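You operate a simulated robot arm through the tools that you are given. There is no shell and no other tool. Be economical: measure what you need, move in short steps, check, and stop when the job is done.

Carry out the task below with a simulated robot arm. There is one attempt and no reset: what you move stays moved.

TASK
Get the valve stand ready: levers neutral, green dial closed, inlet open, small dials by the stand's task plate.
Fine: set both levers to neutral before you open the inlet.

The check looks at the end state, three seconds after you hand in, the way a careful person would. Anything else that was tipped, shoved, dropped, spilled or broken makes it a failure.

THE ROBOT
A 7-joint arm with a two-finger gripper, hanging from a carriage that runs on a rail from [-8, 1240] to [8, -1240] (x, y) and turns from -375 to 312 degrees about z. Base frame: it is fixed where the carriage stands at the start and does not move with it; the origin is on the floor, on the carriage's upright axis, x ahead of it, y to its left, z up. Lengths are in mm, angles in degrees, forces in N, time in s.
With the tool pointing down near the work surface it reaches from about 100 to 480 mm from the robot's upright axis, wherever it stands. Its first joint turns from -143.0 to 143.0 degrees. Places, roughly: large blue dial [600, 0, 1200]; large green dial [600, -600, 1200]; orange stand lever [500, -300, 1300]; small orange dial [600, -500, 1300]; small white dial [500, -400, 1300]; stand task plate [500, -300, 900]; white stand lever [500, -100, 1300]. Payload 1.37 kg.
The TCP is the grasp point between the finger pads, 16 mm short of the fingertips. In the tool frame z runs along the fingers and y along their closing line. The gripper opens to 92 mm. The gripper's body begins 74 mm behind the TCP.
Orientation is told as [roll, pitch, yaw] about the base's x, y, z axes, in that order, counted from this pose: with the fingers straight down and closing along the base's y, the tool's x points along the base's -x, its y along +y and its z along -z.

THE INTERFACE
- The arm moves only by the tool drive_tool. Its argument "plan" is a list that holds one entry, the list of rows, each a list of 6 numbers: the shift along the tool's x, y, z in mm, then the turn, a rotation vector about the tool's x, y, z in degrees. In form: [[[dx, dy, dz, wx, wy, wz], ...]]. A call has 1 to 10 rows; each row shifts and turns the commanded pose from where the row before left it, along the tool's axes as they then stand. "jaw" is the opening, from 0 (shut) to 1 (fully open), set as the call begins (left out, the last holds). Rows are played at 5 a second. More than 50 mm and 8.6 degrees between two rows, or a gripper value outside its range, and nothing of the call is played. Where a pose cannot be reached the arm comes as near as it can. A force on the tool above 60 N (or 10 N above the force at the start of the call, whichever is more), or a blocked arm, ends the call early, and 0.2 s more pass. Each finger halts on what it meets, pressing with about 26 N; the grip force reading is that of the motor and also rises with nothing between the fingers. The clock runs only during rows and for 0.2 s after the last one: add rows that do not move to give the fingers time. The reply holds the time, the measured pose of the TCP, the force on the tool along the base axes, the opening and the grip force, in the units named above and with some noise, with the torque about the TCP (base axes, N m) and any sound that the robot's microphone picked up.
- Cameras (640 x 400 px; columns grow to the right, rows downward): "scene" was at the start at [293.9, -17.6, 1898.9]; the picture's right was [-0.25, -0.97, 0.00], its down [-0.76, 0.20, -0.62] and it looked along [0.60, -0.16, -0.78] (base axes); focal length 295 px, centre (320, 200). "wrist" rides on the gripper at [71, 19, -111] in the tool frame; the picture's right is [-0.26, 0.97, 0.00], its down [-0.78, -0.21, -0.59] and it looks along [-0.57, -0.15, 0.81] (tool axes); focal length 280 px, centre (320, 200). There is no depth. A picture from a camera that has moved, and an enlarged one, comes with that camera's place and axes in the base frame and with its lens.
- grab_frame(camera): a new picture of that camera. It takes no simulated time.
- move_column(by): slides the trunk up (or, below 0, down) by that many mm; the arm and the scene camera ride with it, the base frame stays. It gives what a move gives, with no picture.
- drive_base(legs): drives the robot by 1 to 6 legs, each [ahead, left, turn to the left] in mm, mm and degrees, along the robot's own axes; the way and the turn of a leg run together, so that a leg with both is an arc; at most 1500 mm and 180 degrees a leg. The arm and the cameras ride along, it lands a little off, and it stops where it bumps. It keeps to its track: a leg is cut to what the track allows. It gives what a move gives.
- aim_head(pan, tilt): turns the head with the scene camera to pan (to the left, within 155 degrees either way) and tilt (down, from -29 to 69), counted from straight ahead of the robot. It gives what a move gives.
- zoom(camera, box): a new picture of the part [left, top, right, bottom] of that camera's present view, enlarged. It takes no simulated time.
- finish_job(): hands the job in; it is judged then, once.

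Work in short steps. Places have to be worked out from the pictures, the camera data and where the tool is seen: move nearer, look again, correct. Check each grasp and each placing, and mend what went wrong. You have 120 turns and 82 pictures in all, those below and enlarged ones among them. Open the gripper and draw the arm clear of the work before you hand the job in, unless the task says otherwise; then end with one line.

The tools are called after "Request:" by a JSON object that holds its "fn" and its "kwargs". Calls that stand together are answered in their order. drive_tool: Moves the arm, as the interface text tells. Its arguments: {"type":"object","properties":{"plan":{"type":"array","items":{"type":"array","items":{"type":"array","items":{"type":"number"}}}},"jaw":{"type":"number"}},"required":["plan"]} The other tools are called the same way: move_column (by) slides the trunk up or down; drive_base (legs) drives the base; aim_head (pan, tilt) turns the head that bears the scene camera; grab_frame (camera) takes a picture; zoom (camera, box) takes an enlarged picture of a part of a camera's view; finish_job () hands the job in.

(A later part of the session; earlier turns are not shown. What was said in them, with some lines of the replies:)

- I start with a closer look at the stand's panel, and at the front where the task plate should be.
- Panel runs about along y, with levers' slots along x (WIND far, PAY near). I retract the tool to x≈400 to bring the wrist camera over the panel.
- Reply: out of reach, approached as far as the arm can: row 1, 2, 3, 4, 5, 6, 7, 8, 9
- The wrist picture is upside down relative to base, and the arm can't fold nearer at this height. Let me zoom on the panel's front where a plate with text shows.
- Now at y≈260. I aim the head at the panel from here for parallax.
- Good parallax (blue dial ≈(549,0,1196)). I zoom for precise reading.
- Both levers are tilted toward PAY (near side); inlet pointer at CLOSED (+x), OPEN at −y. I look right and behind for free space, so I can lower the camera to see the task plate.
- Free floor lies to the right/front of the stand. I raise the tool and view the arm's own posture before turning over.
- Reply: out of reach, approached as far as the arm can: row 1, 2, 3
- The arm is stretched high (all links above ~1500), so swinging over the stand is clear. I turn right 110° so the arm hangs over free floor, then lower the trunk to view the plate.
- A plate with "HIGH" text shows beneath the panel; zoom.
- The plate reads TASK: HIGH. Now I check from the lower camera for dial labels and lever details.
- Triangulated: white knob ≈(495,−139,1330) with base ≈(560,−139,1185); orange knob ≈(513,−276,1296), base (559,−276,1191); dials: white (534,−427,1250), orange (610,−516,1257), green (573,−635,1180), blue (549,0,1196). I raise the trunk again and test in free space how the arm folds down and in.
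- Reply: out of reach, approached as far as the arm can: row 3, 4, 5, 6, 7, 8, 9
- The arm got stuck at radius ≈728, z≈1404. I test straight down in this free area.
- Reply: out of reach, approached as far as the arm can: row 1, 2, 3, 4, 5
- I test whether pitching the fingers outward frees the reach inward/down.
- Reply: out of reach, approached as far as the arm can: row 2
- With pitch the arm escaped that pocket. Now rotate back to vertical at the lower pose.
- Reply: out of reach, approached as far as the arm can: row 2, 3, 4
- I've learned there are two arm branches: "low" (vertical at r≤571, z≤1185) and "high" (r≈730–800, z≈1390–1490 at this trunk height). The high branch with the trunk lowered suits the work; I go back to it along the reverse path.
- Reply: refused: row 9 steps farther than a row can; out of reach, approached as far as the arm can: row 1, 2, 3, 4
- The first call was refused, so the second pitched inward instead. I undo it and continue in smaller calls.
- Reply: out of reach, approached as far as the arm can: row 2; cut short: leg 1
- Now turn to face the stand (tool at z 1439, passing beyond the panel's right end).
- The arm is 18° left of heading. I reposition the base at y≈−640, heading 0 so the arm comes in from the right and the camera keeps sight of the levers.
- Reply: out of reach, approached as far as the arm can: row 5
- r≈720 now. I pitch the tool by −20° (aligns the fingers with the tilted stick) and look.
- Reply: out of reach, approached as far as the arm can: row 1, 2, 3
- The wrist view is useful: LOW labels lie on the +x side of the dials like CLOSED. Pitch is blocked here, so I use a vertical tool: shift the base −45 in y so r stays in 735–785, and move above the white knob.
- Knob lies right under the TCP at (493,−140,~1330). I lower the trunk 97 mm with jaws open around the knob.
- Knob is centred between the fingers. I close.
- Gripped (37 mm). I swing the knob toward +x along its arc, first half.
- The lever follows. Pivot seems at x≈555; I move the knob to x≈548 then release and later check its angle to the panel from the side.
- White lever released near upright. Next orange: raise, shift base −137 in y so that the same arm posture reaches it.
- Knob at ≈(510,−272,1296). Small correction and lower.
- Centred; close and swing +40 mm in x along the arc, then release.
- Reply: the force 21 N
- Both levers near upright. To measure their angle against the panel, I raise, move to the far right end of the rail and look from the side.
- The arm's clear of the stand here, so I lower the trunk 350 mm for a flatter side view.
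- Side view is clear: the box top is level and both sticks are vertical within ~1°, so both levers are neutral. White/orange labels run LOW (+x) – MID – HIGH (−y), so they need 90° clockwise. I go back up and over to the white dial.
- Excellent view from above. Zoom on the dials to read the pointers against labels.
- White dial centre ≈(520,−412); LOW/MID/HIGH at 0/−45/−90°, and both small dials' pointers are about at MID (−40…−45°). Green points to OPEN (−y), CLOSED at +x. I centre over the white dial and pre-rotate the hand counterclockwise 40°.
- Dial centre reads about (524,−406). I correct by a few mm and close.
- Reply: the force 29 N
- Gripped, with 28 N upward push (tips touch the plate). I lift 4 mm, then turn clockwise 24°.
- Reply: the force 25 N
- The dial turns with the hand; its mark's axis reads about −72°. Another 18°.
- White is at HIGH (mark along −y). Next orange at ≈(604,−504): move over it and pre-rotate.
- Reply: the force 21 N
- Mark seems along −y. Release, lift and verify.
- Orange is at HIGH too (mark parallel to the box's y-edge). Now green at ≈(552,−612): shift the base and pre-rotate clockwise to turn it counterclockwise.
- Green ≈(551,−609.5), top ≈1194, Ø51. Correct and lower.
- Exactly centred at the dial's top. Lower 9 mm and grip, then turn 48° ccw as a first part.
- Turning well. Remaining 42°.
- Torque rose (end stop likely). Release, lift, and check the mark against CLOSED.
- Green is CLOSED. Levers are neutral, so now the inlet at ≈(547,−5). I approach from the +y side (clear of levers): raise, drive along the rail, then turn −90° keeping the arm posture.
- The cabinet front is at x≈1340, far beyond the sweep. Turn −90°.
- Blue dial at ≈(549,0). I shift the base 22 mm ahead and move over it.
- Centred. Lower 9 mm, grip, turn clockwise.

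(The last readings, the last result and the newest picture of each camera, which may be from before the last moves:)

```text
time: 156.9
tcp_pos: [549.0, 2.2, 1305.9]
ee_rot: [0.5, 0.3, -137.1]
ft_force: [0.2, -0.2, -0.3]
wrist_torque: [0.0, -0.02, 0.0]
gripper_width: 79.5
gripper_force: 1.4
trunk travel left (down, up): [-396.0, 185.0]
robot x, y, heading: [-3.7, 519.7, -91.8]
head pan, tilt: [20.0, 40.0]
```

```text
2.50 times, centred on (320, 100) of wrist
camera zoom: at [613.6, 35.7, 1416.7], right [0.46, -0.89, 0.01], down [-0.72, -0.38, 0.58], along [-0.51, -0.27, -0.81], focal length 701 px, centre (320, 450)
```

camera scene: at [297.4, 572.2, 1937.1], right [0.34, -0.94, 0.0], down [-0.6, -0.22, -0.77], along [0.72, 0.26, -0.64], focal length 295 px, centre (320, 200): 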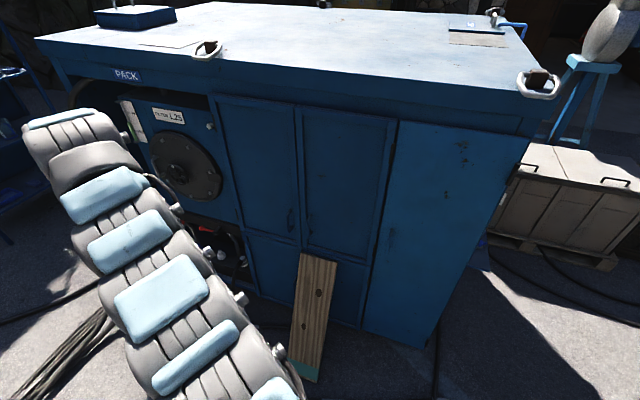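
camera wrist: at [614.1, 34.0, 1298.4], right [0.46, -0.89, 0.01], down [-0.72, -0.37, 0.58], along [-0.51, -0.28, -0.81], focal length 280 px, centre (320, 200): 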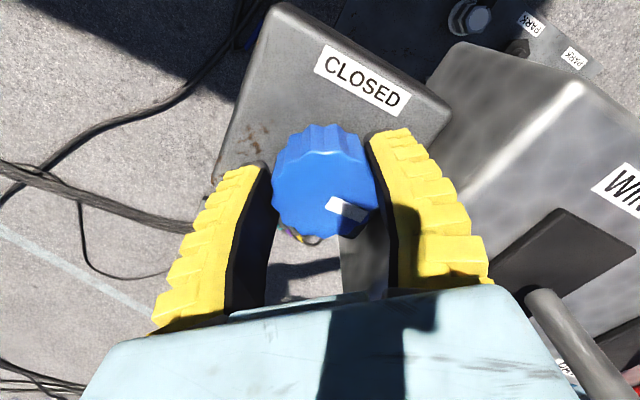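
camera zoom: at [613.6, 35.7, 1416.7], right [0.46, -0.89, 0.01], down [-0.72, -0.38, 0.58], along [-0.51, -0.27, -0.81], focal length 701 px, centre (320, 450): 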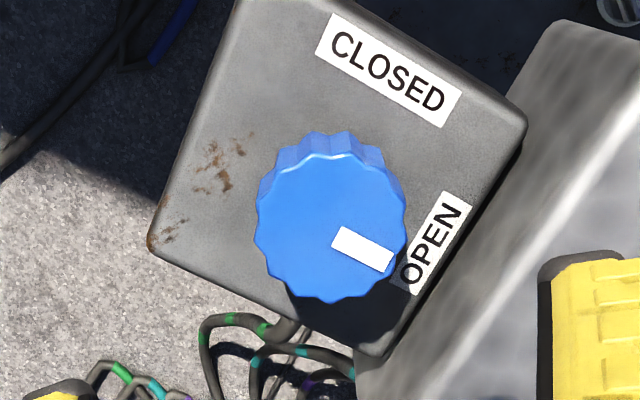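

Inlet mark is parallel to the box's edge, pointing at OPEN. I raise, turn the arm away from the stand, and take final check pictures.

Request:
{"fn": "move_column", "kwargs": {"by": 165}}

Request:
{"fn": "drive_base", "kwargs": {"legs": [[0, 0, 70]]}}

Request:
{"fn": "aim_head", "kwargs": {"pan": -40, "tilt": 40}}

Request:
{"fn": "grab_frame", "kwargs": {"camera": "scene"}}

```text
time: 158.8
tcp_pos: [549.3, 1.8, 1470.7]
ee_rot: [0.4, 0.4, -137.2]
ft_force: [-0.4, 0.1, -0.2]
wrist_torque: [-0.02, -0.02, -0.03]
gripper_width: 79.6
gripper_force: 0.9
trunk travel left (down, up): [-561.0, 20.0]
robot x, y, heading: [-5.7, 520.7, -91.6]
head pan, tilt: [20.0, 40.0]
```

```text
time: 162.2
tcp_pos: [681.0, 844.3, 1469.5]
ee_rot: [0.4, 0.3, -68.6]
ft_force: [0.4, 0.5, -0.2]
wrist_torque: [-0.02, 0.02, 0.01]
gripper_width: 79.6
gripper_force: 1.1
trunk travel left (down, up): [-561.0, 20.0]
robot x, y, heading: [-4.0, 520.0, -23.4]
head pan, tilt: [20.0, 40.0]
```

```text
time: 163.5
tcp_pos: [680.6, 844.2, 1470.3]
ee_rot: [0.4, 0.2, -68.6]
ft_force: [0.3, 0.4, 0.5]
wrist_torque: [0.0, 0.02, -0.03]
gripper_width: 79.4
gripper_force: 1.0
trunk travel left (down, up): [-561.0, 20.0]
robot x, y, heading: [-5.5, 517.3, -23.1]
head pan, tilt: [-40.0, 40.0]
```

```text
25 pictures are left
camera scene: at [238.0, 358.6, 1925.0], right [-0.89, -0.45, 0.0], down [-0.29, 0.57, -0.77], along [0.34, -0.68, -0.64], focal length 295 px, centre (320, 200)
```

scene: 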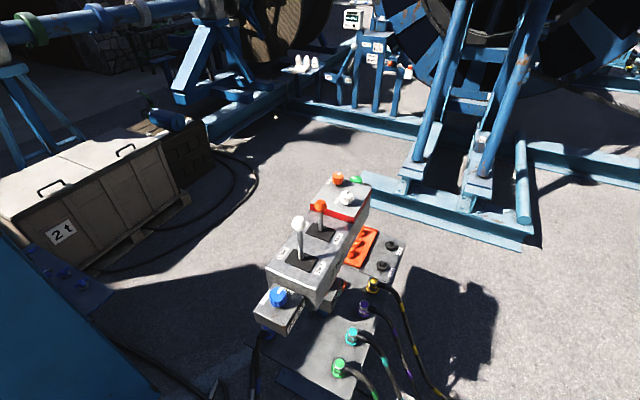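

Request:
{"fn": "zoom", "kwargs": {"camera": "scene", "box": [245, 165, 405, 345]}}

Request:
{"fn": "zoom", "kwargs": {"camera": "scene", "box": [265, 165, 385, 275]}}

```text
2.22 times, centred on (325, 255) of scene
camera zoom: at [238.0, 358.6, 1925.0], right [-0.89, -0.45, 0.0], down [-0.29, 0.57, -0.77], along [0.34, -0.68, -0.64], focal length 656 px, centre (309, 78)
```

zoom: 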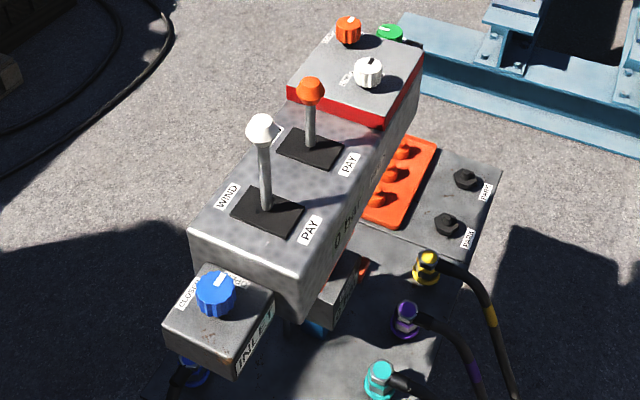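

```text
3.64 times, centred on (325, 220) of scene
camera zoom: at [238.0, 358.6, 1925.0], right [-0.89, -0.45, 0.0], down [-0.29, 0.57, -0.77], along [0.34, -0.68, -0.64], focal length 1073 px, centre (302, 127)
```

zoom: 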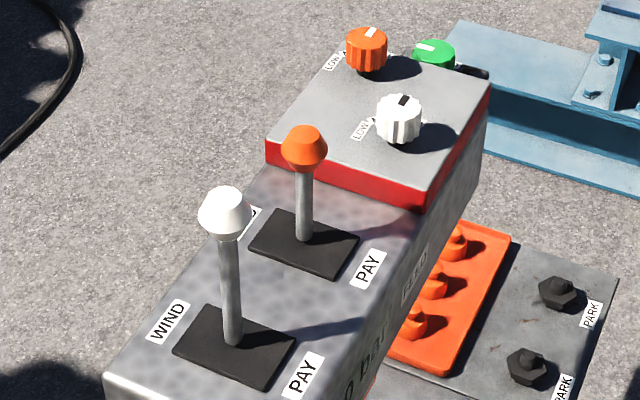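

Final view: both sticks are vertical, green is at CLOSED, the inlet at OPEN, and both small dials at HIGH. The gripper is open and the arm is clear, so I hand in.

Request:
{"fn": "finish_job", "kwargs": {}}

```text
The job is handed in.
```

The valve stand is set and handed in: both levers are neutral (set before I opened the inlet), the green dial is closed, the inlet is open, and both small dials are at HIGH, as the task plate says.
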